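You operate a simulated robot arm through the tools that you are given. There is no shell and no other tool.

The job below is to be done with a simulated robot arm. You get a single attempt, and the scene is never put back.

Task
Push both plugs into the green board, set its switches as the plate shows and test-run the rollers.
Fine: plug in with the power off, each plug in the socket with its letter; the lamp must go green; power off at the end.

Only the result counts: the job must be done as asked and must still hold three seconds after the hand-in. Knocking over, shifting, dropping, spilling or breaking anything else fails it.

Robot
A 6-joint arm with a two-finger parallel gripper, fixed in place. Base frame: the origin is on the floor under the middle of its stand, x ahead of it, y to its left, z up. Lengths are in m, angles in rad, forces in N, time in s.
With the tool pointing down near the work surface it reaches from about 0.3 to 0.66 m from the base axis. Its first joint turns from -2.007 to 2.007 rad. Payload 3.43 kg.
Tool frame: the origin (TCP) lies between the finger pads and is the grasp point; the fingertips stand 0.034 m ahead of it; z points along the fingers, y is the line along which they close. The gripper opens to 0.128 m. The fingers are 0.024 m wide and 0.012 m thick; the gripper's body (0.048 by 0.13 m) begins 0.096 m behind the TCP.
Orientation is told as [roll, pitch, yaw] about the base's x, y, z axes, in that order, counted from this pose: with the fingers straight down and closing along the base's y, the tool's x points along the base's -x, its y along +y and its z along -z.

Tools
- The arm moves only by the tool jog_arm. Its argument "increments" is a list that holds one entry, the list of rows, each a list of 7 numbers: the shift along the tool's x, y, z in m, then the turn, a rotation vector about the tool's x, y, z in rad, then the gripper command, from -1 (shut) to 1 (fully open), values between in proportion. In form: [[[dx, dy, dz, rx, ry, rz, hand], ...]]. A call has 1 to 20 rows; each row is the pose to reach, as a shift and turn from the pose commanded when the call began, along the tool's axes at that moment. Each row takes 0.2 s and may step no farther than 0.05 m and 0.15 rad from the row before; otherwise, or with a gripper value out of range, the whole call is refused. A pose out of reach is approached as far as the arm can. The call stops where the force on the tool passes 60 N (or 10 N more than at its start, if that is more) or the arm is blocked; 0.2 s more then pass. Each finger travels about 0.153 m/s and halts on what it meets, pressing with about 39 N; the grip force reading is that of the motor and also rises with nothing between the fingers. The clock runs only during rows and for 0.2 s after the last one: add rows that repeat a pose to give the fingers time. The reply holds the time, the measured pose of the TCP, the force on the tool along the base axes, the opening and the grip force, in the units named above and with some noise, with the torque about the TCP (base axes, N m) and any sound that the robot's microphone picked up.
- Cameras (640 x 400 px; columns grow to the right, rows downward): "scene" is fixed at [0.0501, -0.651, 1.4843]; the picture's right is [0.73, -0.68, 0.00], its down [-0.27, -0.29, -0.92] and it looks along [0.63, 0.67, -0.39] (base axes); focal length 309 px, centre (320, 200). "wrist" rides on the gripper at [0.076, -0.011, -0.16] in the tool frame; the picture's right is [0.15, 0.99, 0.00], its down [-0.88, 0.13, -0.46] and it looks along [-0.45, 0.07, 0.89] (tool axes); focal length 234 px, centre (320, 200). There is no depth. A picture from a camera that has moved, and an enlarged one, comes with that camera's place and axes in the base frame and with its lens.
- capture(camera): a new picture of that camera. The clock stands still meanwhile.
- slide_trunk(by): slides the trunk up (or, below 0, down) by that many m; the arm rides with it, the base frame stays. It gives what a move gives, with no picture.
- enlarge(camera, box): a new picture of the part [left, top, right, bottom] of that camera's present view, enlarged. The clock stands still meanwhile.
- job_done(): hands the job in; it is judged then, once.

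Places have to be worked out from the pictures, the camera data and where the tool is seen. Open the gripper and draw the arm clear of the work before you hand the job in, unless the task says otherwise.

The tools are called after "Emit:" as a command line: name --argument value ..., lists and objects as JSON in quotes. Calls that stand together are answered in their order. jog_arm: Moves the arm, as the interface text tells. Its arguments: {"type":"object","properties":{"increments":{"type":"array","items":{"type":"array","items":{"type":"array","items":{"type":"number"}}}}},"required":["increments"]} The other tools are called the same way: slide_trunk (by) moves the trunk up or down; capture (camera) takes a picture; enlarge (camera, box) takes an enlarged picture of a part of a camera's view; job_done () hands the job in.

At the start:

```text
time: 0.0
tcp_pos: [0.4305, 0.0981, 1.1729]
orientation: [0.001, 0.0, 0.0]
contact_force: [-0.6, 0.1, 0.6]
moment: [0.03, 0.0, 0.01]
width: 0.1278
gripper_force: 0.0
trunk travel left (down, up): [-0.925, 0.065]
```

scene: 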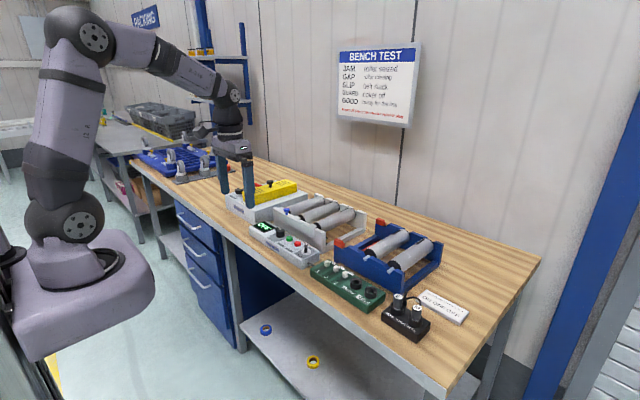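
wrist: 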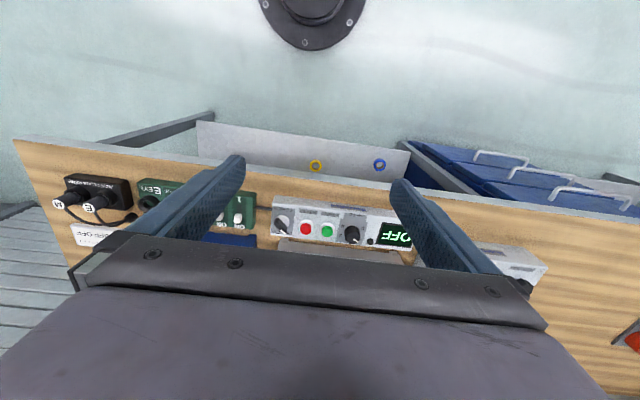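

I begin by looking closely at the bench, the plate, the boards and the poster from the fixed camera.

Emit:
enlarge --camera "scene" --box '[300, 240, 480, 350]'

Emit:
enlarge --camera "scene" --box '[220, 170, 380, 270]'

Emit:
enlarge --camera "scene" --box '[330, 35, 430, 135]'

Emit:
enlarge --camera "wrist" --box '[0, 140, 280, 300]'

```text
3.56 times, centred on (390, 295) of scene
camera zoom: at [0.0501, -0.651, 1.4843], right [0.73, -0.68, 0.0], down [-0.27, -0.29, -0.92], along [0.63, 0.67, -0.39], focal length 1100 px, centre (71, -138)
```

zoom: 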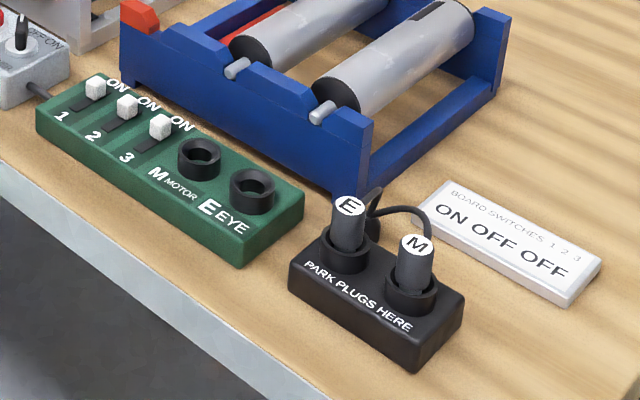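

```text
4.00 times, centred on (300, 220) of scene
camera zoom: at [0.0501, -0.651, 1.4843], right [0.73, -0.68, 0.0], down [-0.27, -0.29, -0.92], along [0.63, 0.67, -0.39], focal length 1238 px, centre (400, 120)
```

zoom: 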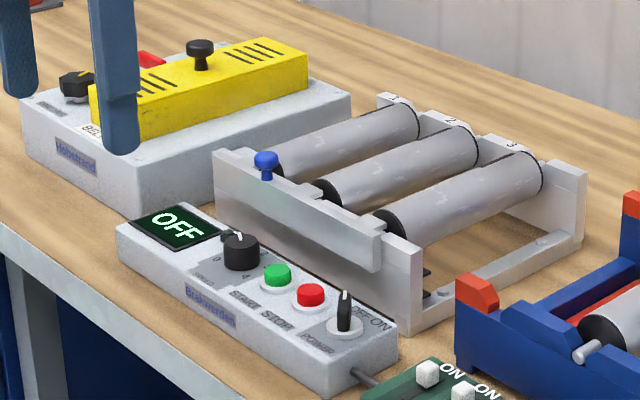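

```text
4.00 times, centred on (380, 85) of scene
camera zoom: at [0.0501, -0.651, 1.4843], right [0.73, -0.68, 0.0], down [-0.27, -0.29, -0.92], along [0.63, 0.67, -0.39], focal length 1238 px, centre (80, 660)
```

zoom: 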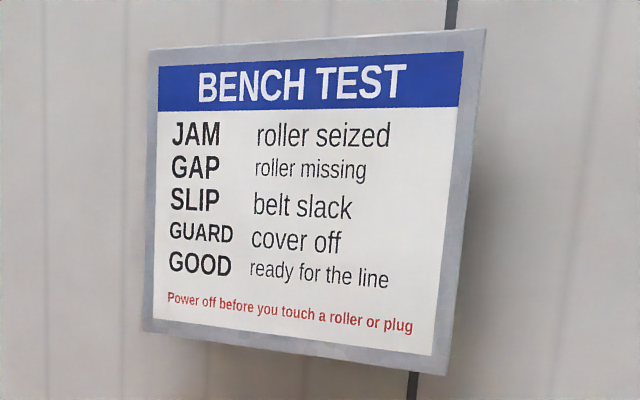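

```text
2.29 times, centred on (140, 220) of wrist
camera zoom: at [0.3552, 0.0865, 1.3321], right [-0.15, 0.99, 0.0], down [0.88, 0.13, 0.46], along [0.45, 0.07, -0.89], focal length 535 px, centre (731, 154)
```

zoom: 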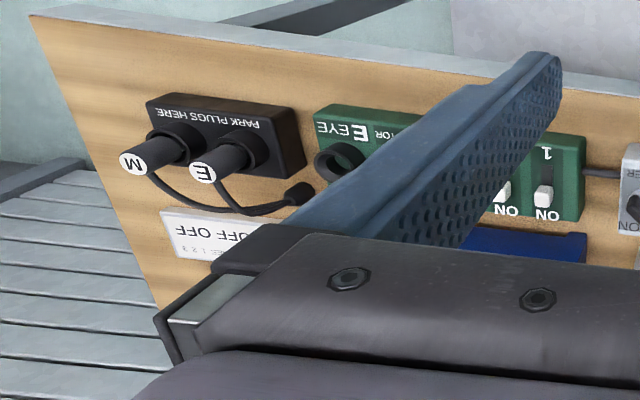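

The parked E and M plugs are near (0.64, -0.32) and (0.64, -0.37), with the green board's sockets around y -0.18 to -0.23. I move the arm sideways at its present height to get wrist camera views from above.

Emit:
jog_arm --increments '[[[0, -0.05, 0, 0, 0, 0, 1], [0, -0.1, 0, 0, 0, 0, 1], [0, -0.15, 0, 0, 0, 0, 1], [0, -0.2, 0, 0, 0, 0, 1], [0, -0.25, 0, 0, 0, 0, 1], [0, -0.3, 0, 0, 0, 0, 1], [0, -0.34, 0, 0, 0, 0, 1], [0, -0.34, 0, 0, 0, 0, 1]]]'

Emit:
capture --camera "wrist"

Emit:
capture --camera "scene"

```text
time: 1.8
tcp_pos: [0.4307, -0.2424, 1.1727]
orientation: [-0.002, 0.0, 0.0]
contact_force: [-0.2, 0.8, 0.3]
moment: [-0.04, 0.02, 0.0]
width: 0.1282
gripper_force: 0.0
trunk travel left (down, up): [-0.925, 0.065]
```

```text
taken
camera wrist: at [0.3546, -0.2536, 1.3321], right [-0.15, 0.99, 0.0], down [0.88, 0.13, 0.46], along [0.45, 0.07, -0.89], focal length 234 px, centre (320, 200)
```

wrist: 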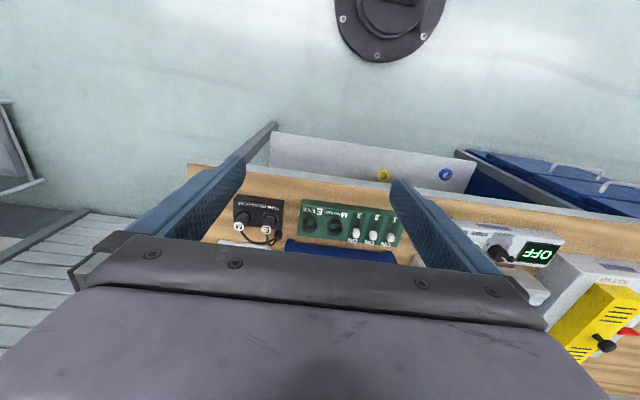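

```text
taken
```

scene: 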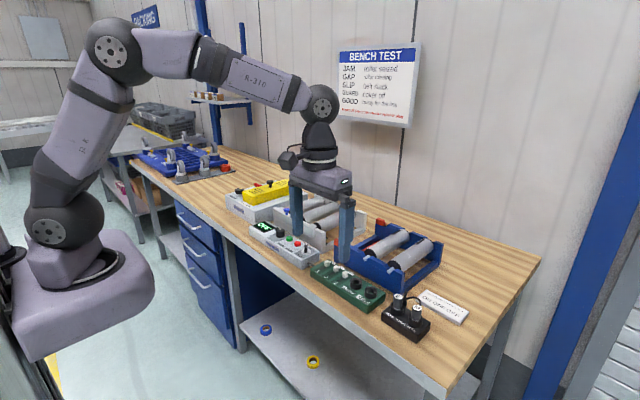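

Both plugs and the board now sit between the fingers in the wrist view; I enlarge that part and the control box.

Emit:
enlarge --camera "wrist" --box '[210, 180, 420, 270]'

Emit:
enlarge --camera "wrist" --box '[400, 200, 640, 380]'

Emit:
enlarge --camera "scene" --box '[300, 250, 400, 320]'

Emit:
enlarge --camera "scene" --box '[225, 170, 325, 270]'

```text
3.05 times, centred on (315, 225) of wrist
camera zoom: at [0.3546, -0.2536, 1.3321], right [-0.15, 0.99, 0.0], down [0.88, 0.13, 0.46], along [0.45, 0.07, -0.89], focal length 714 px, centre (335, 124)
```

zoom: 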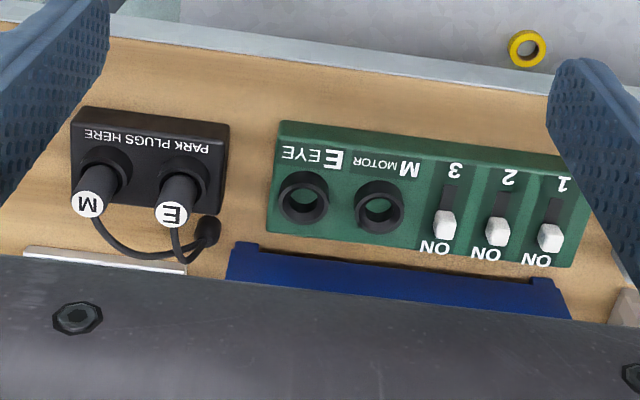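

```text
2.22 times, centred on (520, 290) of wrist
camera zoom: at [0.3546, -0.2536, 1.3321], right [-0.15, 0.99, 0.0], down [0.88, 0.13, 0.46], along [0.45, 0.07, -0.89], focal length 520 px, centre (-124, 0)
```

zoom: 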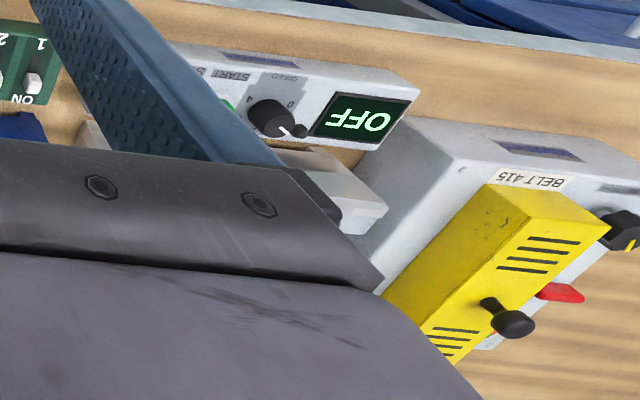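

```text
5.71 times, centred on (350, 285) of scene
camera zoom: at [0.0501, -0.651, 1.4843], right [0.73, -0.68, 0.0], down [-0.27, -0.29, -0.92], along [0.63, 0.67, -0.39], focal length 1768 px, centre (149, -286)
```

zoom: 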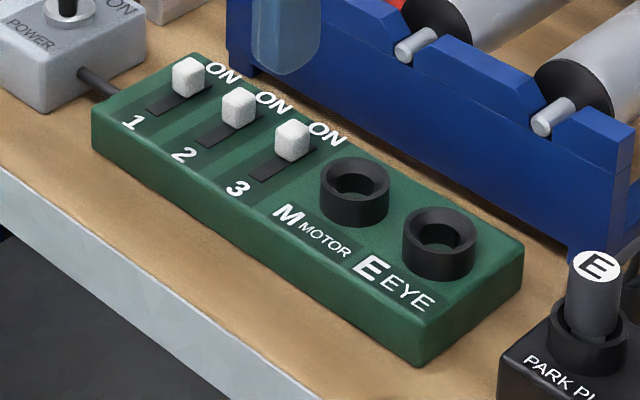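

```text
4.00 times, centred on (275, 220) of scene
camera zoom: at [0.0501, -0.651, 1.4843], right [0.73, -0.68, 0.0], down [-0.27, -0.29, -0.92], along [0.63, 0.67, -0.39], focal length 1238 px, centre (500, 120)
```

zoom: 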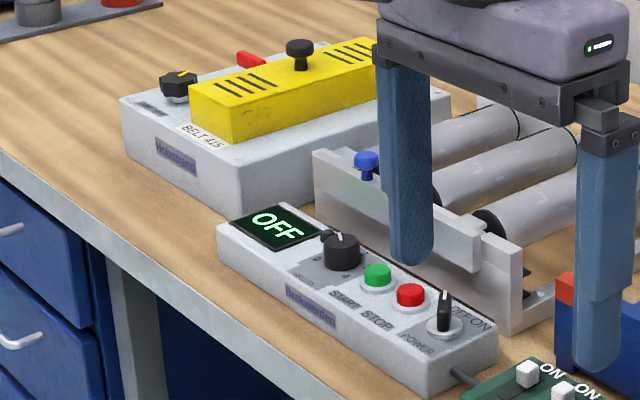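

All three board switches stand at ON, so 2 and 3 must go to OFF (toward the near edge). Next I move back so the control box lies between the fingers and look at its power switch, speed dial and lamp.

Emit:
jog_arm --increments '[[[0, 0.05, 0, 0, 0, 0, 1], [0, 0.1, 0, 0, 0, 0, 1], [0, 0.15, 0, 0, 0, 0, 1], [0, 0.2, 0, 0, 0, 0, 1], [0, 0.25, 0, 0, 0, 0, 1], [0, 0.3, 0, 0, 0, 0, 1], [0, 0.35, 0, 0, 0, 0, 1], [0, 0.35, 0, 0, 0, 0, 1]]]'

Emit:
enlarge --camera "wrist" --box '[260, 190, 420, 260]'

Emit:
enlarge --camera "scene" --box '[240, 210, 330, 270]'

Emit:
enlarge --camera "scene" --box '[320, 210, 450, 300]'

```text
time: 3.6
tcp_pos: [0.4323, 0.1071, 1.1714]
orientation: [-0.001, 0.001, 0.0]
contact_force: [-0.6, -1.1, 0.1]
moment: [0.05, 0.03, 0.02]
width: 0.1283
gripper_force: 0.0
trunk travel left (down, up): [-0.925, 0.065]
```

```text
4.00 times, centred on (340, 225) of wrist
camera zoom: at [0.3555, 0.0953, 1.3312], right [-0.15, 0.99, 0.0], down [0.88, 0.13, 0.46], along [0.45, 0.07, -0.89], focal length 937 px, centre (240, 100)
```

zoom: 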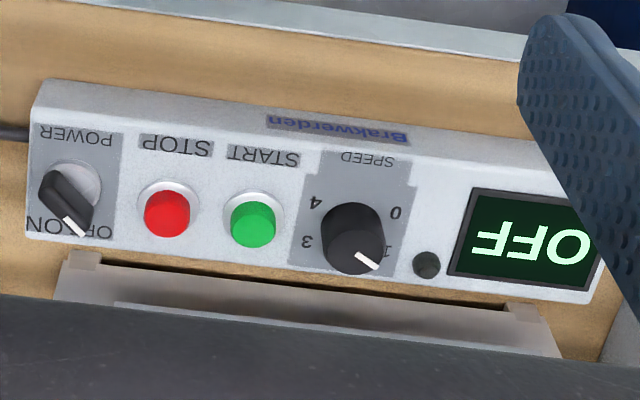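

```text
6.67 times, centred on (285, 240) of scene
camera zoom: at [0.0501, -0.651, 1.4843], right [0.73, -0.68, 0.0], down [-0.27, -0.29, -0.92], along [0.63, 0.67, -0.39], focal length 2063 px, centre (553, -67)
```

zoom: 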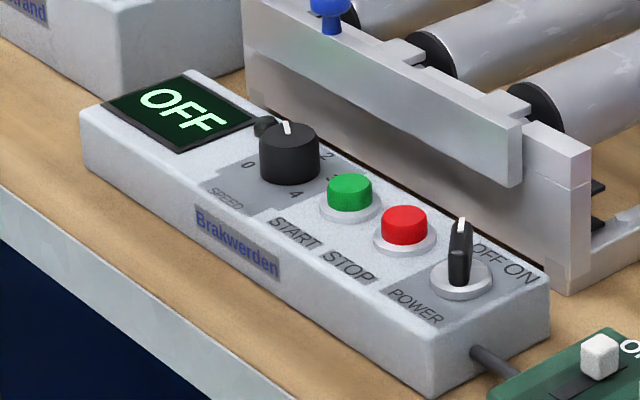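

```text
4.44 times, centred on (385, 255) of scene
camera zoom: at [0.0501, -0.651, 1.4843], right [0.73, -0.68, 0.0], down [-0.27, -0.29, -0.92], along [0.63, 0.67, -0.39], focal length 1375 px, centre (31, -44)
```

zoom: 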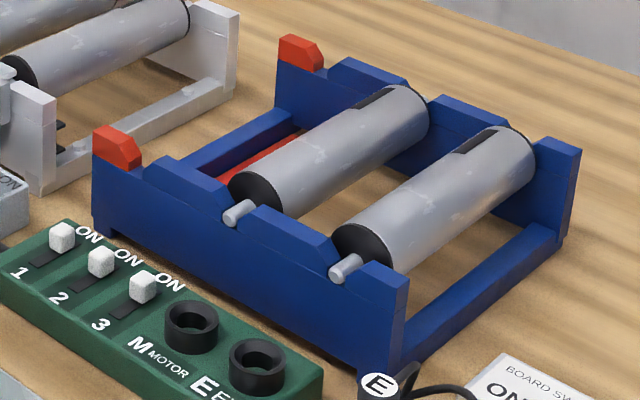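

The power switch points at OFF, the speed dial at about 1, and a dark lamp sits next to the display. Now I go over the plugs for a precise measurement of park rings versus sockets.

Emit:
jog_arm --increments '[[[0, -0.05, 0, 0, 0, 0, 1], [0, -0.1, 0, 0, 0, 0, 1], [0, -0.15, 0, 0, 0, 0, 1], [0, -0.2, 0, 0, 0, 0, 1], [0, -0.25, 0, 0, 0, 0, 1], [0, -0.3, 0, 0, 0, 0, 1], [0, -0.35, 0, 0, 0, 0, 1], [-0.03, -0.38, 0, 0, 0, 0, 1], [-0.03, -0.38, 0, 0, 0, 0, 1], [-0.03, -0.38, 0, 0, 0, 0, 1]]]'

Emit:
enlarge --camera "wrist" --box '[230, 170, 370, 240]'

Emit:
enlarge --camera "wrist" --box '[320, 170, 420, 240]'

Emit:
enlarge --camera "scene" --box '[370, 280, 470, 350]'

```text
time: 5.8
tcp_pos: [0.4634, -0.2727, 1.1709]
orientation: [-0.001, 0.001, 0.0]
contact_force: [0.3, -0.5, -0.2]
moment: [0.02, 0.02, 0.01]
width: 0.1281
gripper_force: 0.0
trunk travel left (down, up): [-0.925, 0.065]
```

```text
4.57 times, centred on (300, 205) of wrist
camera zoom: at [0.3865, -0.2838, 1.3304], right [-0.15, 0.99, 0.0], down [0.88, 0.13, 0.45], along [0.45, 0.07, -0.89], focal length 1070 px, centre (411, 177)
```

zoom: 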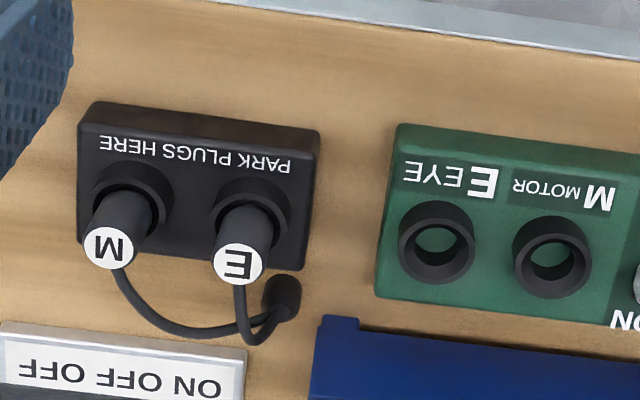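

```text
5.71 times, centred on (370, 205) of wrist
camera zoom: at [0.3865, -0.2838, 1.3304], right [-0.15, 0.99, 0.0], down [0.88, 0.13, 0.45], along [0.45, 0.07, -0.89], focal length 1338 px, centre (34, 171)
```

zoom: 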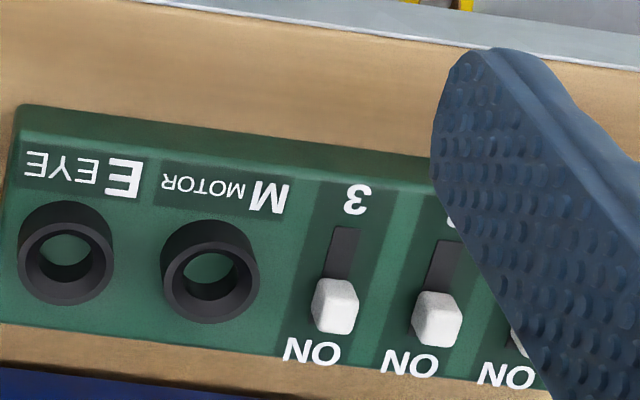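

```text
5.71 times, centred on (420, 315) of scene
camera zoom: at [0.0501, -0.651, 1.4843], right [0.73, -0.68, 0.0], down [-0.27, -0.29, -0.92], along [0.63, 0.67, -0.39], focal length 1768 px, centre (-251, -457)
```

zoom: 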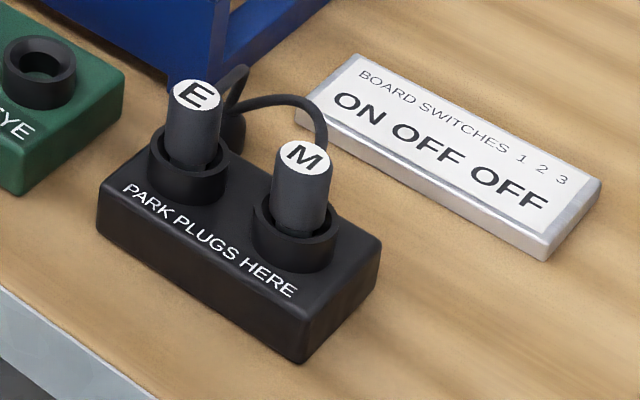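

The sockets are raised rings on the board. I zoom in tighter on the park rings, sockets and switches to pin down their centres.

Emit:
enlarge --camera "wrist" --box '[240, 185, 300, 230]'

Emit:
enlarge --camera "wrist" --box '[310, 185, 370, 230]'

Emit:
enlarge --camera "scene" --box '[385, 285, 435, 335]'

Emit:
enlarge --camera "scene" --box '[345, 265, 395, 315]'

```text
8.89 times, centred on (270, 208) of wrist
camera zoom: at [0.3865, -0.2838, 1.3304], right [-0.15, 0.99, 0.0], down [0.88, 0.13, 0.45], along [0.45, 0.07, -0.89], focal length 2082 px, centre (764, 133)
```

zoom: 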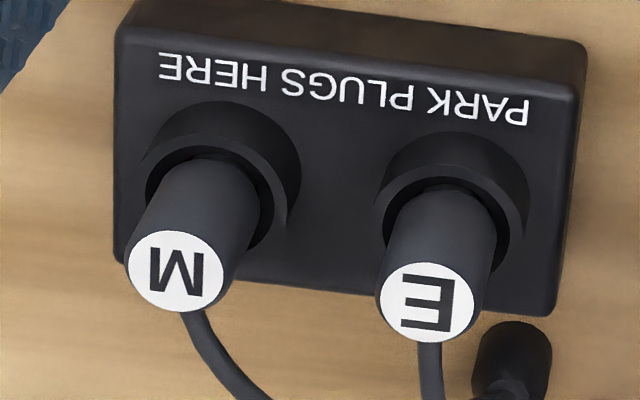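

```text
8.89 times, centred on (340, 208) of wrist
camera zoom: at [0.3865, -0.2838, 1.3304], right [-0.15, 0.99, 0.0], down [0.88, 0.13, 0.45], along [0.45, 0.07, -0.89], focal length 2082 px, centre (142, 133)
```

zoom: 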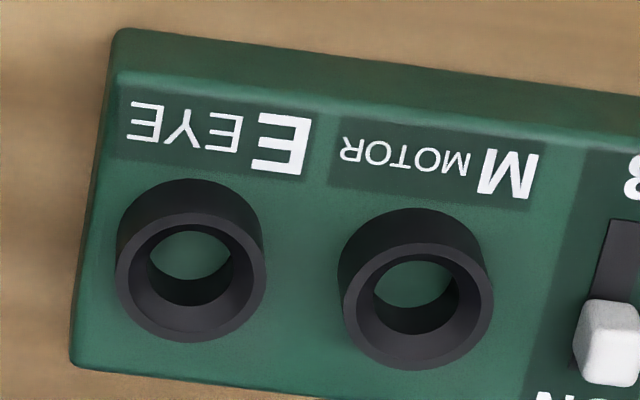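

```text
8.00 times, centred on (410, 310) of scene
camera zoom: at [0.0501, -0.651, 1.4843], right [0.73, -0.68, 0.0], down [-0.27, -0.29, -0.92], along [0.63, 0.67, -0.39], focal length 2476 px, centre (-400, -680)
```

zoom: 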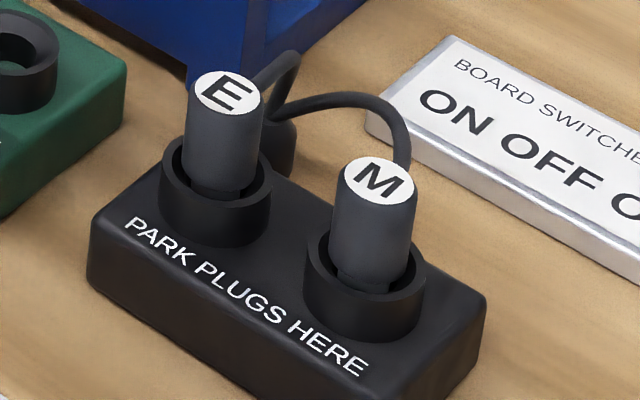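

```text
8.00 times, centred on (370, 290) of scene
camera zoom: at [0.0501, -0.651, 1.4843], right [0.73, -0.68, 0.0], down [-0.27, -0.29, -0.92], along [0.63, 0.67, -0.39], focal length 2476 px, centre (-80, -520)
```

zoom: 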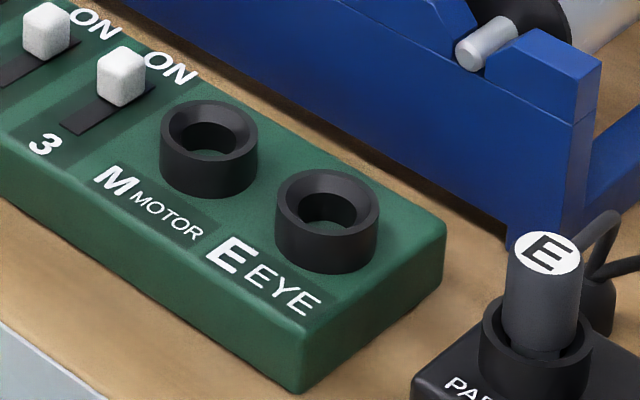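

Socket and park rings all lie at x ≈ 0.639: park E y ≈ -0.321, park M y ≈ -0.376, socket E y ≈ -0.233, socket M y ≈ -0.178; ring tops z ≈ 0.905, plug tops z ≈ 0.938. I test the reach by going above plug E with the tool straight down.

Emit:
jog_arm --increments '[[[-0.035, -0.0097, 0.022, 0, 0, 0, 0.5], [-0.07, -0.0193, 0.044, 0, 0, 0, 0], [-0.105, -0.029, 0.066, 0, 0, 0, -0.25], [-0.14, -0.0386, 0.088, 0, 0, 0, -0.25], [-0.1756, -0.0483, 0.11, 0, 0, 0, -0.25], [-0.1756, -0.0483, 0.11, 0, 0, 0, -0.25], [-0.1756, -0.0483, 0.11, 0, 0, 0, -0.25]]]'

Emit:
capture --camera "wrist"

Emit:
capture --camera "scene"

```text
time: 7.4
tcp_pos: [0.5864, -0.2912, 1.0559]
orientation: [0.0, -0.002, -0.001]
contact_force: [-0.9, -0.6, 0.2]
moment: [0.0, 0.02, -0.01]
width: 0.0478
gripper_force: 0.0
out of reach, approached as far as the arm can: row 4, 5, 6, 7
trunk travel left (down, up): [-0.925, 0.065]
```

```text
taken
camera wrist: at [0.5091, -0.3025, 1.2158], right [-0.15, 0.99, 0.0], down [0.88, 0.13, 0.46], along [0.45, 0.07, -0.89], focal length 234 px, centre (320, 200)
```

wrist: 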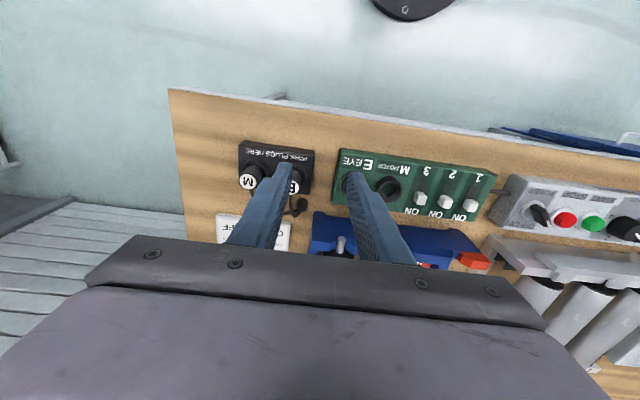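

```text
taken
```

scene: 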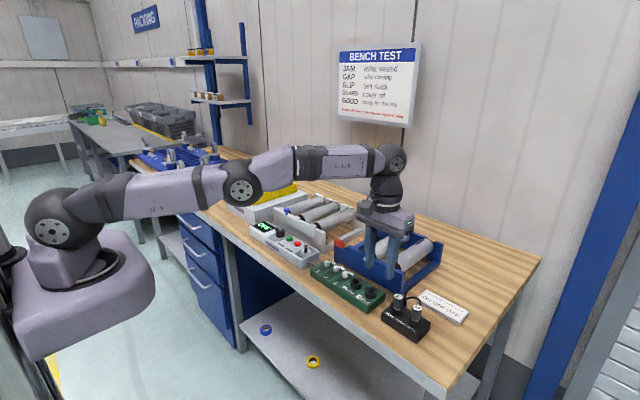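

The arm runs out at 0.655 m radius with the tool vertical, so for the plugs I need to lean the hand back (fingers pointing outward). I tilt about the closing axis by 0.6 rad here, high above everything.

Emit:
jog_arm --increments '[[[0, 0, 0, 0, -0.12, 0, -0.25], [0, 0, 0, 0, -0.24, 0, -0.25], [0, 0, 0, 0, -0.36, 0, -0.25], [0, 0, 0, 0, -0.48, 0, -0.25], [0, 0, 0, 0, -0.6, 0, -0.25], [0, 0, 0, 0, -0.6, 0, -0.25]]]'

Emit:
capture --camera "wrist"

Emit:
capture --camera "scene"

```text
time: 8.8
tcp_pos: [0.5841, -0.2922, 1.0573]
orientation: [-0.001, -0.601, 0.001]
contact_force: [-0.5, 0.0, 0.0]
moment: [0.01, 0.04, 0.0]
width: 0.048
gripper_force: 0.0
trunk travel left (down, up): [-0.925, 0.065]
```

```text
taken
camera wrist: at [0.431, -0.3031, 1.1454], right [-0.12, 0.99, -0.08], down [0.47, 0.13, 0.87], along [0.87, 0.07, -0.48], focal length 234 px, centre (320, 200)
```

wrist: 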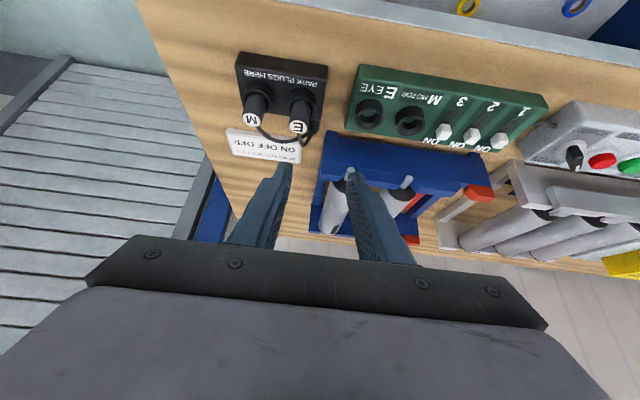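

```text
taken
```

scene: 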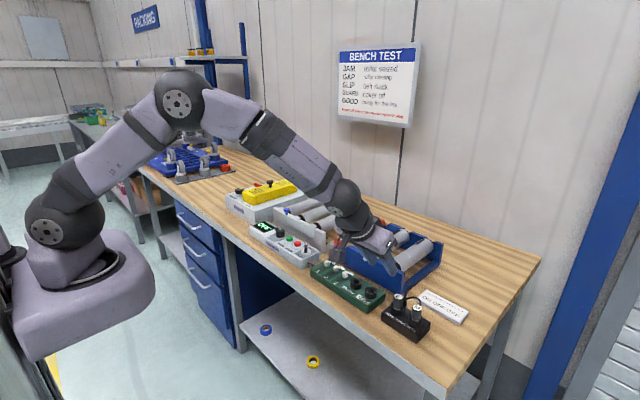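

The tilt holds at pitch -0.6 and the commanded pose stayed where the arm was. I now move above plug E to about (0.627, -0.321, 1.00), tips above the plug tops.

Emit:
jog_arm --increments '[[[-0.0015, -0.0145, 0.0355, 0, 0, 0, -0.25], [-0.0029, -0.029, 0.071, 0, 0, 0, -0.25], [-0.0029, -0.029, 0.071, 0, 0, 0, -0.25], [-0.0029, -0.029, 0.071, 0, 0, 0, -0.25]]]'

Emit:
enlarge --camera "wrist" --box '[180, 60, 420, 220]'

Emit:
enlarge --camera "scene" --box '[340, 230, 460, 350]'

```text
time: 9.8
tcp_pos: [0.6269, -0.3224, 0.9995]
orientation: [0.0, -0.601, 0.001]
contact_force: [-0.1, -0.1, 1.0]
moment: [0.0, 0.03, 0.01]
width: 0.048
gripper_force: 0.0
trunk travel left (down, up): [-0.925, 0.065]
```

```text
2.50 times, centred on (300, 140) of wrist
camera zoom: at [0.4731, -0.3328, 1.0879], right [-0.12, 0.99, -0.08], down [0.47, 0.13, 0.87], along [0.87, 0.07, -0.48], focal length 585 px, centre (370, 350)
```

zoom: 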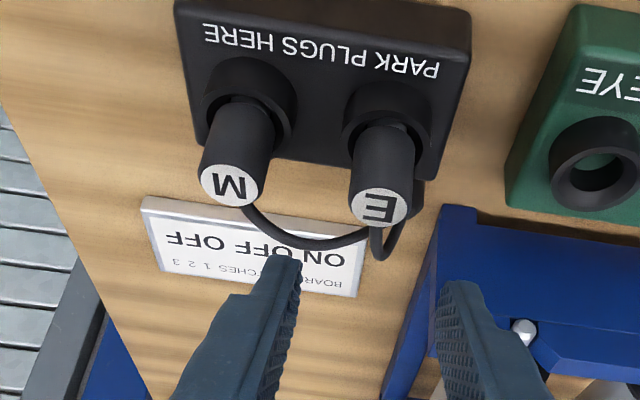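

```text
3.33 times, centred on (400, 290) of scene
camera zoom: at [0.0501, -0.651, 1.4843], right [0.73, -0.68, 0.0], down [-0.27, -0.29, -0.92], along [0.63, 0.67, -0.39], focal length 1031 px, centre (53, -100)
```

zoom: 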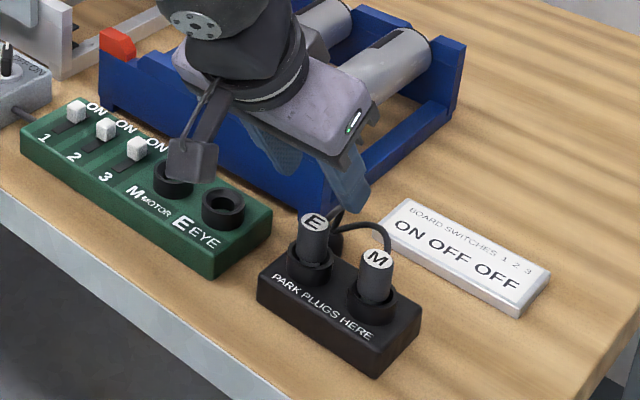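

Readings and views agree: plug E at (0.638, -0.322), between the fingers, with the M cable about 1 cm clear of the left finger. I descend straight down to TCP z 0.948 so the tips stay above the ring.

Emit:
jog_arm --increments '[[[0.0098, 0, 0.0143, 0, 0, 0, -0.25], [0.0196, 0, 0.0286, 0, 0, 0, -0.25], [0.0288, 0, 0.0421, 0, 0, 0, -0.25], [0.0288, 0, 0.0421, 0, 0, 0, -0.25]]]'

Emit:
enlarge --camera "wrist" --box '[200, 60, 440, 240]'

Emit:
enlarge --camera "scene" --box '[360, 260, 450, 340]'

```text
time: 10.8
tcp_pos: [0.6269, -0.3213, 0.95]
orientation: [0.0, -0.599, 0.0]
contact_force: [-0.1, -0.2, 0.1]
moment: [0.01, 0.01, 0.01]
width: 0.0482
gripper_force: 0.1
trunk travel left (down, up): [-0.925, 0.065]
```

```text
2.22 times, centred on (320, 150) of wrist
camera zoom: at [0.4727, -0.3321, 1.0382], right [-0.12, 0.99, -0.08], down [0.47, 0.13, 0.87], along [0.88, 0.07, -0.48], focal length 520 px, centre (320, 311)
```

zoom: 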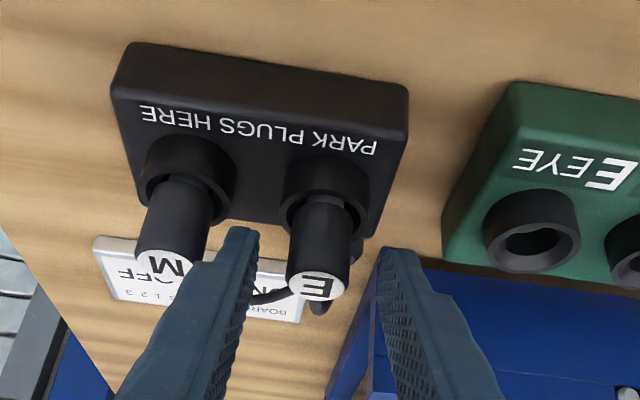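

```text
5.00 times, centred on (405, 300) of scene
camera zoom: at [0.0501, -0.651, 1.4843], right [0.73, -0.68, 0.0], down [-0.27, -0.29, -0.92], along [0.63, 0.67, -0.39], focal length 1547 px, centre (-105, -300)
```

zoom: 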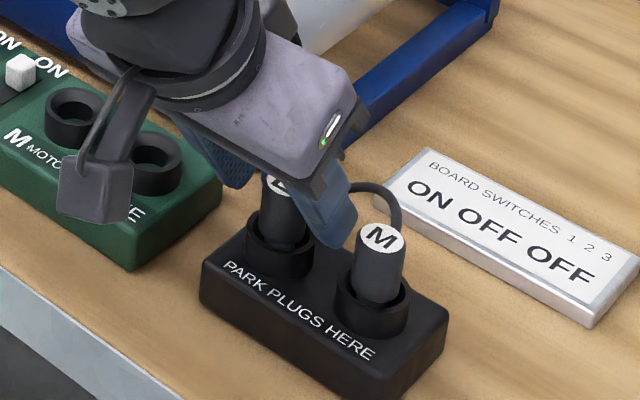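

The -y finger sits cleanly between the two plugs and nothing is touched. I close the fingers on plug E.

Emit:
jog_arm --increments '[[[0, 0, 0, 0, 0, 0, -1], [0, 0, 0, 0, 0, 0, -1], [0, 0, 0, 0, 0, 0, -1]]]'

Emit:
enlarge --camera "wrist" --box '[200, 60, 440, 240]'

```text
time: 11.6
tcp_pos: [0.6266, -0.3206, 0.9499]
orientation: [-0.001, -0.601, 0.0]
contact_force: [0.0, -0.3, -0.3]
moment: [-0.04, -0.02, -0.02]
width: 0.0218
gripper_force: 38.8
trunk travel left (down, up): [-0.925, 0.065]
```

```text
2.22 times, centred on (320, 150) of wrist
camera zoom: at [0.4728, -0.3321, 1.0381], right [-0.12, 0.99, -0.08], down [0.47, 0.13, 0.87], along [0.87, 0.07, -0.48], focal length 520 px, centre (320, 311)
```

zoom: 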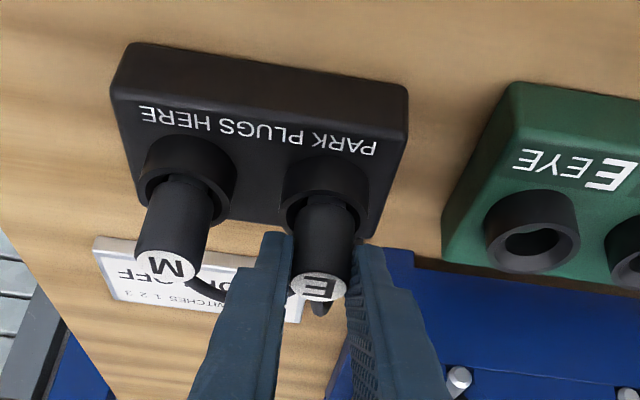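

Plug E is held (width 0.0218, 38.8 N). I lift it straight up by 5 cm in small steps.

Emit:
jog_arm --increments '[[[-0.0056, 0, -0.0083, 0, 0, 0, -1], [-0.0113, 0, -0.0165, 0, 0, 0, -1], [-0.0169, 0, -0.0248, 0, 0, 0, -1], [-0.0226, 0, -0.033, 0, 0, 0, -1], [-0.0282, 0, -0.0413, 0, 0, 0, -1], [-0.0282, 0, -0.0413, 0, 0, 0, -1]]]'

Emit:
capture --camera "wrist"

Emit:
enlarge --camera "scene" --box '[340, 230, 460, 350]'

```text
time: 13.0
tcp_pos: [0.6272, -0.3212, 0.9993]
orientation: [-0.001, -0.599, 0.0]
contact_force: [0.4, 0.8, -0.8]
moment: [0.01, -0.04, 0.02]
width: 0.0222
gripper_force: 39.2
trunk travel left (down, up): [-0.925, 0.065]
```

```text
taken
camera wrist: at [0.473, -0.332, 1.0881], right [-0.12, 0.99, -0.08], down [0.47, 0.13, 0.87], along [0.87, 0.07, -0.48], focal length 234 px, centre (320, 200)
```

wrist: 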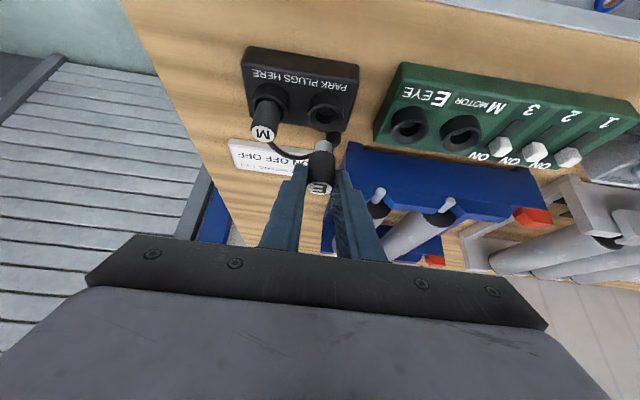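

```text
3.33 times, centred on (400, 290) of scene
camera zoom: at [0.0501, -0.651, 1.4843], right [0.73, -0.68, 0.0], down [-0.27, -0.29, -0.92], along [0.63, 0.67, -0.39], focal length 1031 px, centre (53, -100)
```

zoom: 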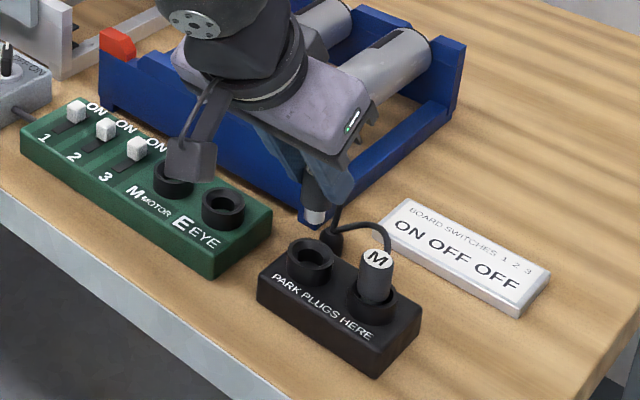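

Plug E is out with its metal nose visible. I zoom in to check that it hangs upright and compare its position with the empty park ring and socket.

Emit:
enlarge --camera "wrist" --box '[290, 70, 350, 210]'

Emit:
enlarge --camera "wrist" --box '[240, 60, 500, 210]'

Emit:
enlarge --camera "scene" --box '[410, 275, 460, 325]'

Emit:
enlarge --camera "scene" --box '[360, 265, 450, 335]'

```text
2.86 times, centred on (320, 140) of wrist
camera zoom: at [0.473, -0.332, 1.0881], right [-0.12, 0.99, -0.08], down [0.47, 0.13, 0.87], along [0.87, 0.07, -0.48], focal length 669 px, centre (320, 371)
```

zoom: 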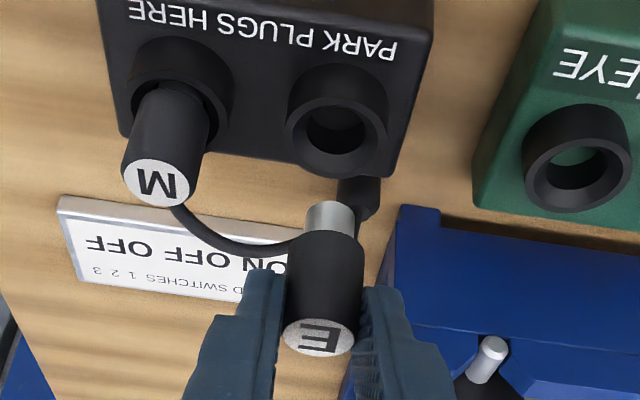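

```text
2.46 times, centred on (370, 135) of wrist
camera zoom: at [0.473, -0.332, 1.0881], right [-0.12, 0.99, -0.08], down [0.47, 0.13, 0.87], along [0.87, 0.07, -0.48], focal length 576 px, centre (197, 360)
```

zoom: 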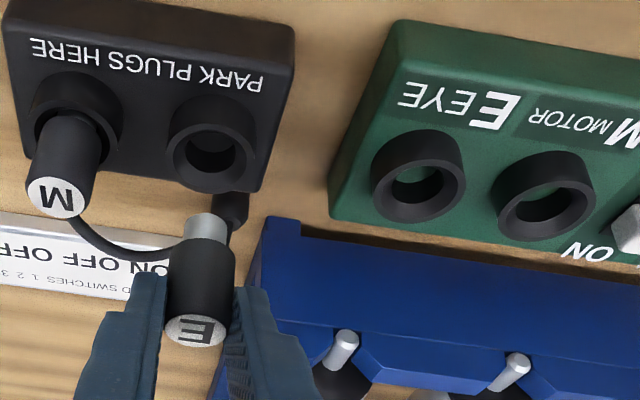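

```text
8.00 times, centred on (435, 300) of scene
camera zoom: at [0.0501, -0.651, 1.4843], right [0.73, -0.68, 0.0], down [-0.27, -0.29, -0.92], along [0.63, 0.67, -0.39], focal length 2476 px, centre (-600, -600)
```

zoom: 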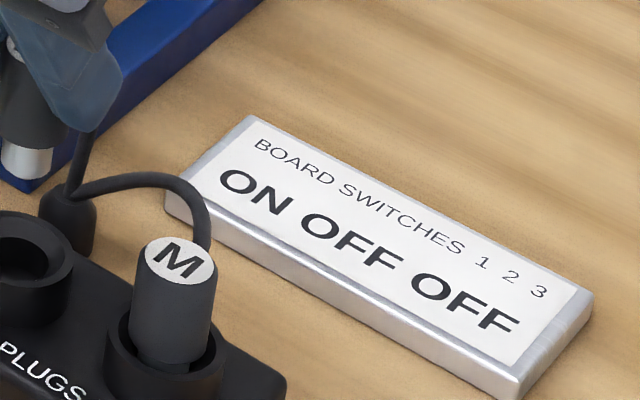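

```text
5.71 times, centred on (405, 300) of scene
camera zoom: at [0.0501, -0.651, 1.4843], right [0.73, -0.68, 0.0], down [-0.27, -0.29, -0.92], along [0.63, 0.67, -0.39], focal length 1768 px, centre (-166, -371)
```

zoom: 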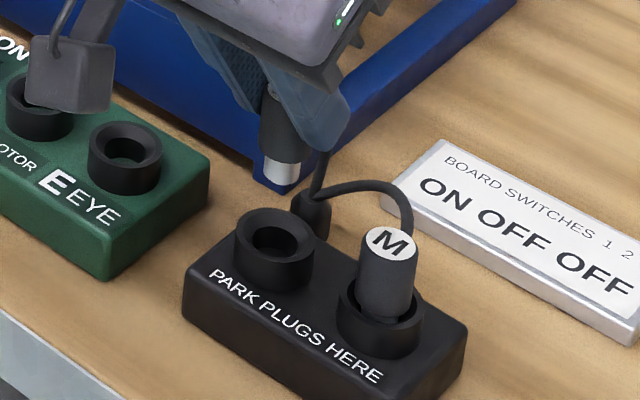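

The plug hangs upright at about (0.637, -0.320); socket E is 0.087 further in +y. I carry it over at this height and check before lowering.

Emit:
jog_arm --increments '[[[0, 0.022, 0, 0, 0, 0, -1], [0, 0.044, 0, 0, 0, 0, -1], [-0.0004, 0.066, 0.0003, 0, 0, 0, -1], [-0.0008, 0.087, 0.0006, 0, 0, 0, -1], [-0.0008, 0.087, 0.0006, 0, 0, 0, -1], [-0.0008, 0.087, 0.0006, 0, 0, 0, -1]]]'

Emit:
enlarge --camera "wrist" --box '[260, 60, 400, 210]'

Emit:
enlarge --camera "scene" --box '[340, 240, 430, 310]'

```text
time: 14.4
tcp_pos: [0.6273, -0.235, 0.9985]
orientation: [0.0, -0.601, 0.0]
contact_force: [-0.8, 0.1, 0.1]
moment: [-0.02, 0.0, 0.0]
width: 0.0219
gripper_force: 39.2
trunk travel left (down, up): [-0.925, 0.065]
```

```text
2.67 times, centred on (330, 135) of wrist
camera zoom: at [0.4738, -0.245, 1.0881], right [-0.12, 0.99, -0.08], down [0.47, 0.13, 0.87], along [0.87, 0.07, -0.48], focal length 624 px, centre (293, 373)
```

zoom: 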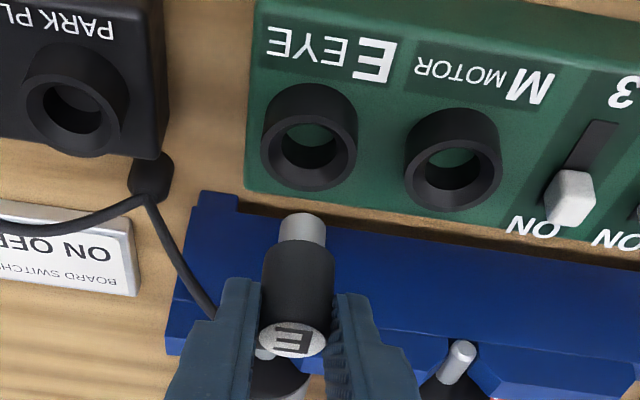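

```text
5.71 times, centred on (385, 275) of scene
camera zoom: at [0.0501, -0.651, 1.4843], right [0.73, -0.68, 0.0], down [-0.27, -0.29, -0.92], along [0.63, 0.67, -0.39], focal length 1768 px, centre (-51, -229)
```

zoom: 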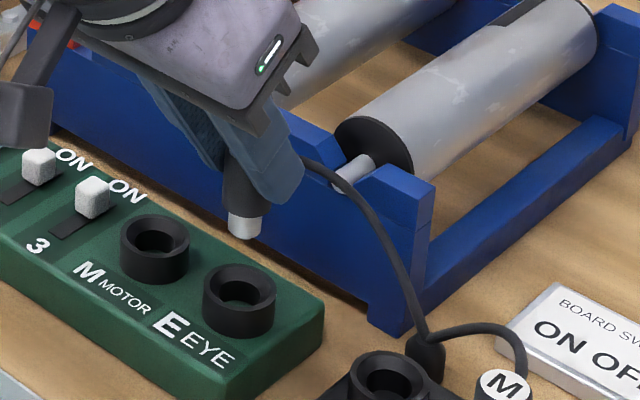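

Nose and socket E line up the same way the nose lined up with the park ring, within about 1 mm. I lower 4 cm, staying just ahead of full depth.

Emit:
jog_arm --increments '[[[0.0056, 0, 0.0083, 0, 0, 0, -1], [0.0113, 0, 0.0165, 0, 0, 0, -1], [0.0169, 0, 0.0248, 0, 0, 0, -1], [0.0198, 0, 0.0289, 0, 0, 0, -1], [0.0226, 0, 0.033, 0, 0, 0, -1], [0.0226, 0, 0.033, 0, 0, 0, -1]]]'

Emit:
enlarge --camera "wrist" --box '[260, 60, 400, 210]'

Emit:
enlarge --camera "scene" --box '[340, 240, 430, 310]'

```text
time: 15.8
tcp_pos: [0.6289, -0.234, 0.9602]
orientation: [-0.001, -0.601, 0.0]
contact_force: [-0.5, -0.1, -0.2]
moment: [-0.01, 0.03, -0.02]
width: 0.022
gripper_force: 38.9
trunk travel left (down, up): [-0.925, 0.065]
```

```text
2.67 times, centred on (330, 135) of wrist
camera zoom: at [0.4738, -0.2451, 1.0477], right [-0.12, 0.99, -0.08], down [0.47, 0.13, 0.87], along [0.87, 0.07, -0.48], focal length 624 px, centre (293, 373)
```

zoom: 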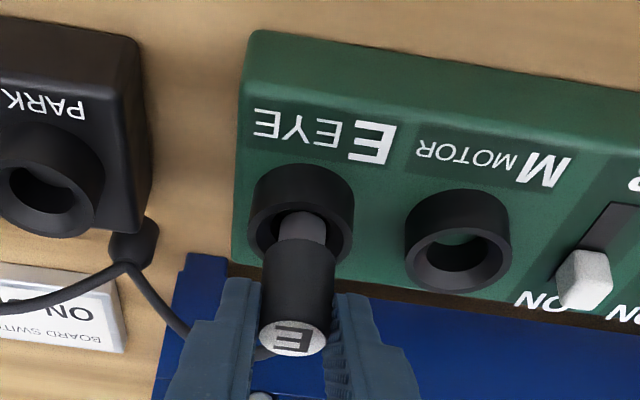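

```text
5.71 times, centred on (385, 275) of scene
camera zoom: at [0.0501, -0.651, 1.4843], right [0.73, -0.68, 0.0], down [-0.27, -0.29, -0.92], along [0.63, 0.67, -0.39], focal length 1768 px, centre (-51, -229)
```

zoom: 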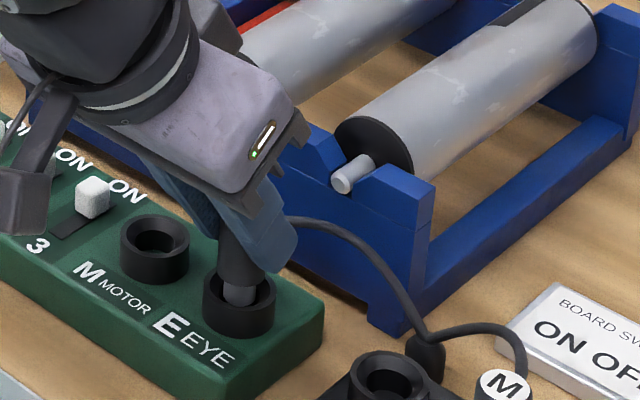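

The nose is centred inside the socket E ring with no contact force yet. I keep pressing down in 3 mm steps while watching the force.

Emit:
jog_arm --increments '[[[0.0017, 0, 0.0025, 0, 0, 0, -1], [0.0034, 0, 0.005, 0, 0, 0, -1], [0.0051, 0, 0.0074, 0, 0, 0, -1], [0.0068, 0, 0.0099, 0, 0, 0, -1], [0.0079, 0, 0.0116, 0, 0, 0, -1], [0.0079, 0, 0.0116, 0, 0, 0, -1]]]'

Emit:
enlarge --camera "wrist" --box '[260, 60, 400, 210]'

Emit:
enlarge --camera "scene" --box '[340, 240, 430, 310]'

```text
time: 17.2
tcp_pos: [0.6272, -0.2343, 0.9495]
orientation: [-0.005, -0.608, 0.002]
contact_force: [1.0, 2.4, 21.9]
moment: [0.34, -0.32, 0.09]
width: 0.0219
gripper_force: 38.9
trunk travel left (down, up): [-0.925, 0.065]
```

```text
2.67 times, centred on (330, 135) of wrist
camera zoom: at [0.4732, -0.2448, 1.0371], right [-0.12, 0.99, -0.09], down [0.46, 0.13, 0.88], along [0.88, 0.06, -0.47], focal length 624 px, centre (293, 373)
```

zoom: 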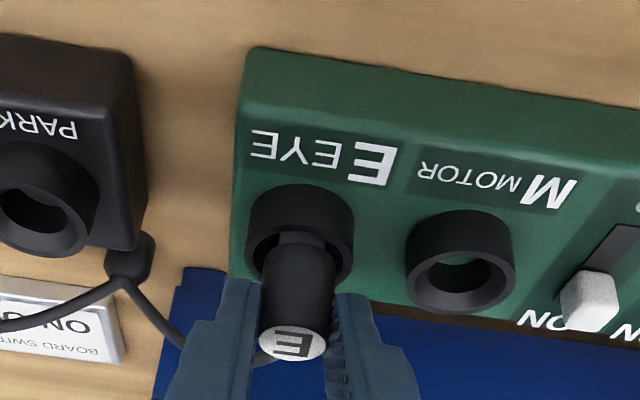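

```text
5.71 times, centred on (385, 275) of scene
camera zoom: at [0.0501, -0.651, 1.4843], right [0.73, -0.68, 0.0], down [-0.27, -0.29, -0.92], along [0.63, 0.67, -0.39], focal length 1768 px, centre (-51, -229)
```

zoom: 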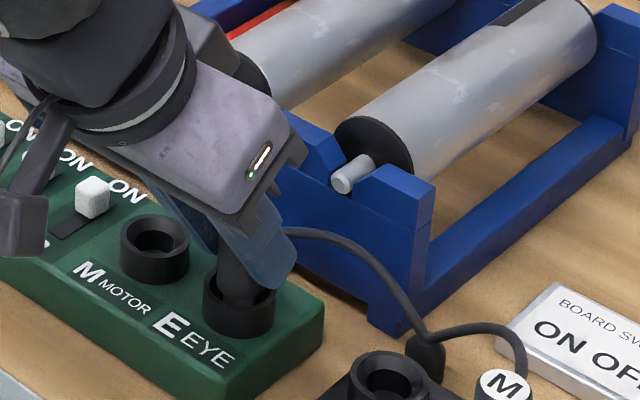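

Contact at 22 N with the plug still a few mm above its seat, and lateral force is small, so it seems to be a tight push fit. I press on a further 6 mm gradually.

Emit:
jog_arm --increments '[[[0.0011, 0, 0.0016, 0, 0, 0, -1], [0.0023, 0, 0.0033, 0, 0, 0, -1], [0.0034, 0, 0.005, 0, 0, 0, -1], [0.0034, 0, 0.005, 0, 0, 0, -1]]]'

Emit:
enlarge --camera "wrist" --box '[260, 60, 400, 210]'

Emit:
enlarge --camera "scene" --box '[340, 240, 430, 310]'

```text
time: 18.2
tcp_pos: [0.6273, -0.2339, 0.9442]
orientation: [-0.005, -0.609, 0.003]
contact_force: [-1.1, 2.1, 27.9]
moment: [0.32, -0.34, 0.11]
width: 0.022
gripper_force: 39.0
trunk travel left (down, up): [-0.925, 0.065]
```

```text
2.67 times, centred on (330, 135) of wrist
camera zoom: at [0.4731, -0.2449, 1.0319], right [-0.12, 0.99, -0.09], down [0.46, 0.13, 0.88], along [0.88, 0.06, -0.47], focal length 624 px, centre (293, 373)
```

zoom: 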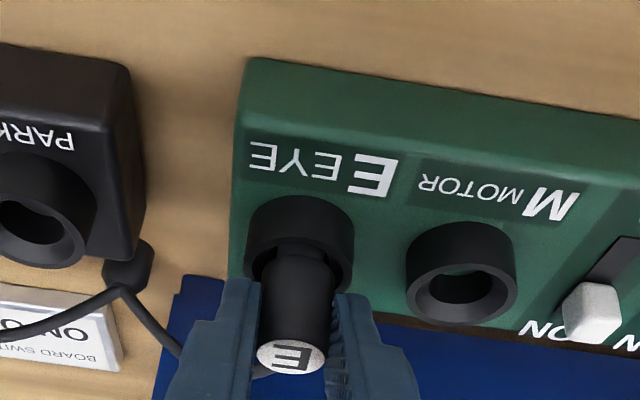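

```text
5.71 times, centred on (385, 275) of scene
camera zoom: at [0.0501, -0.651, 1.4843], right [0.73, -0.68, 0.0], down [-0.27, -0.29, -0.92], along [0.63, 0.67, -0.39], focal length 1768 px, centre (-51, -229)
```

zoom: 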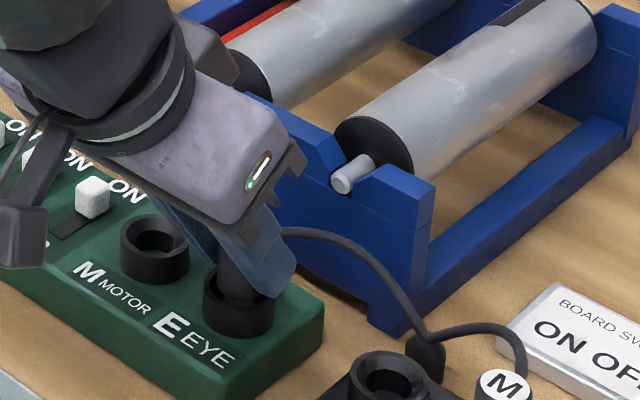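

The force rose only to 28 N while the hand sank 5 mm, so the plug may be sliding in the fingers. I look closely at how deep the body is in the ring.

Emit:
enlarge --camera "wrist" --box '[300, 120, 360, 200]'

Emit:
enlarge --camera "scene" --box '[360, 275, 400, 305]'

```text
5.00 times, centred on (330, 160) of wrist
camera zoom: at [0.4731, -0.2449, 1.0319], right [-0.12, 0.99, -0.09], down [0.46, 0.13, 0.88], along [0.88, 0.06, -0.47], focal length 1171 px, centre (270, 400)
```

zoom: 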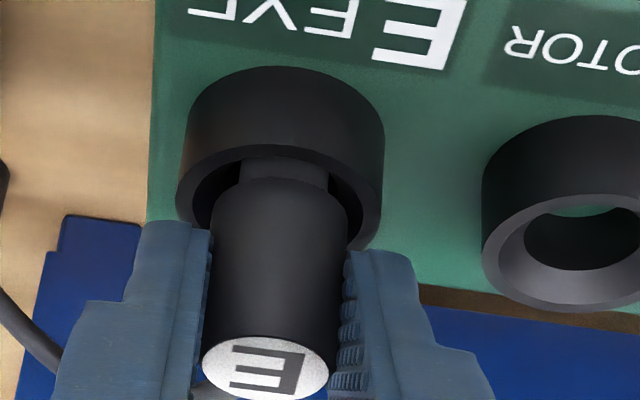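

```text
13.33 times, centred on (380, 290) of scene
camera zoom: at [0.0501, -0.651, 1.4843], right [0.73, -0.68, 0.0], down [-0.27, -0.29, -0.92], along [0.63, 0.67, -0.39], focal length 4126 px, centre (-480, -1000)
```

zoom: 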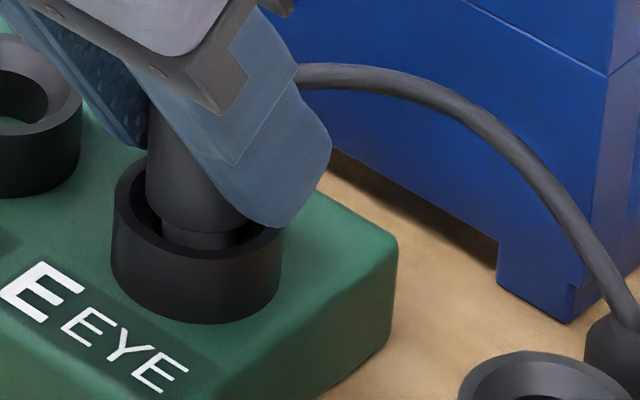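

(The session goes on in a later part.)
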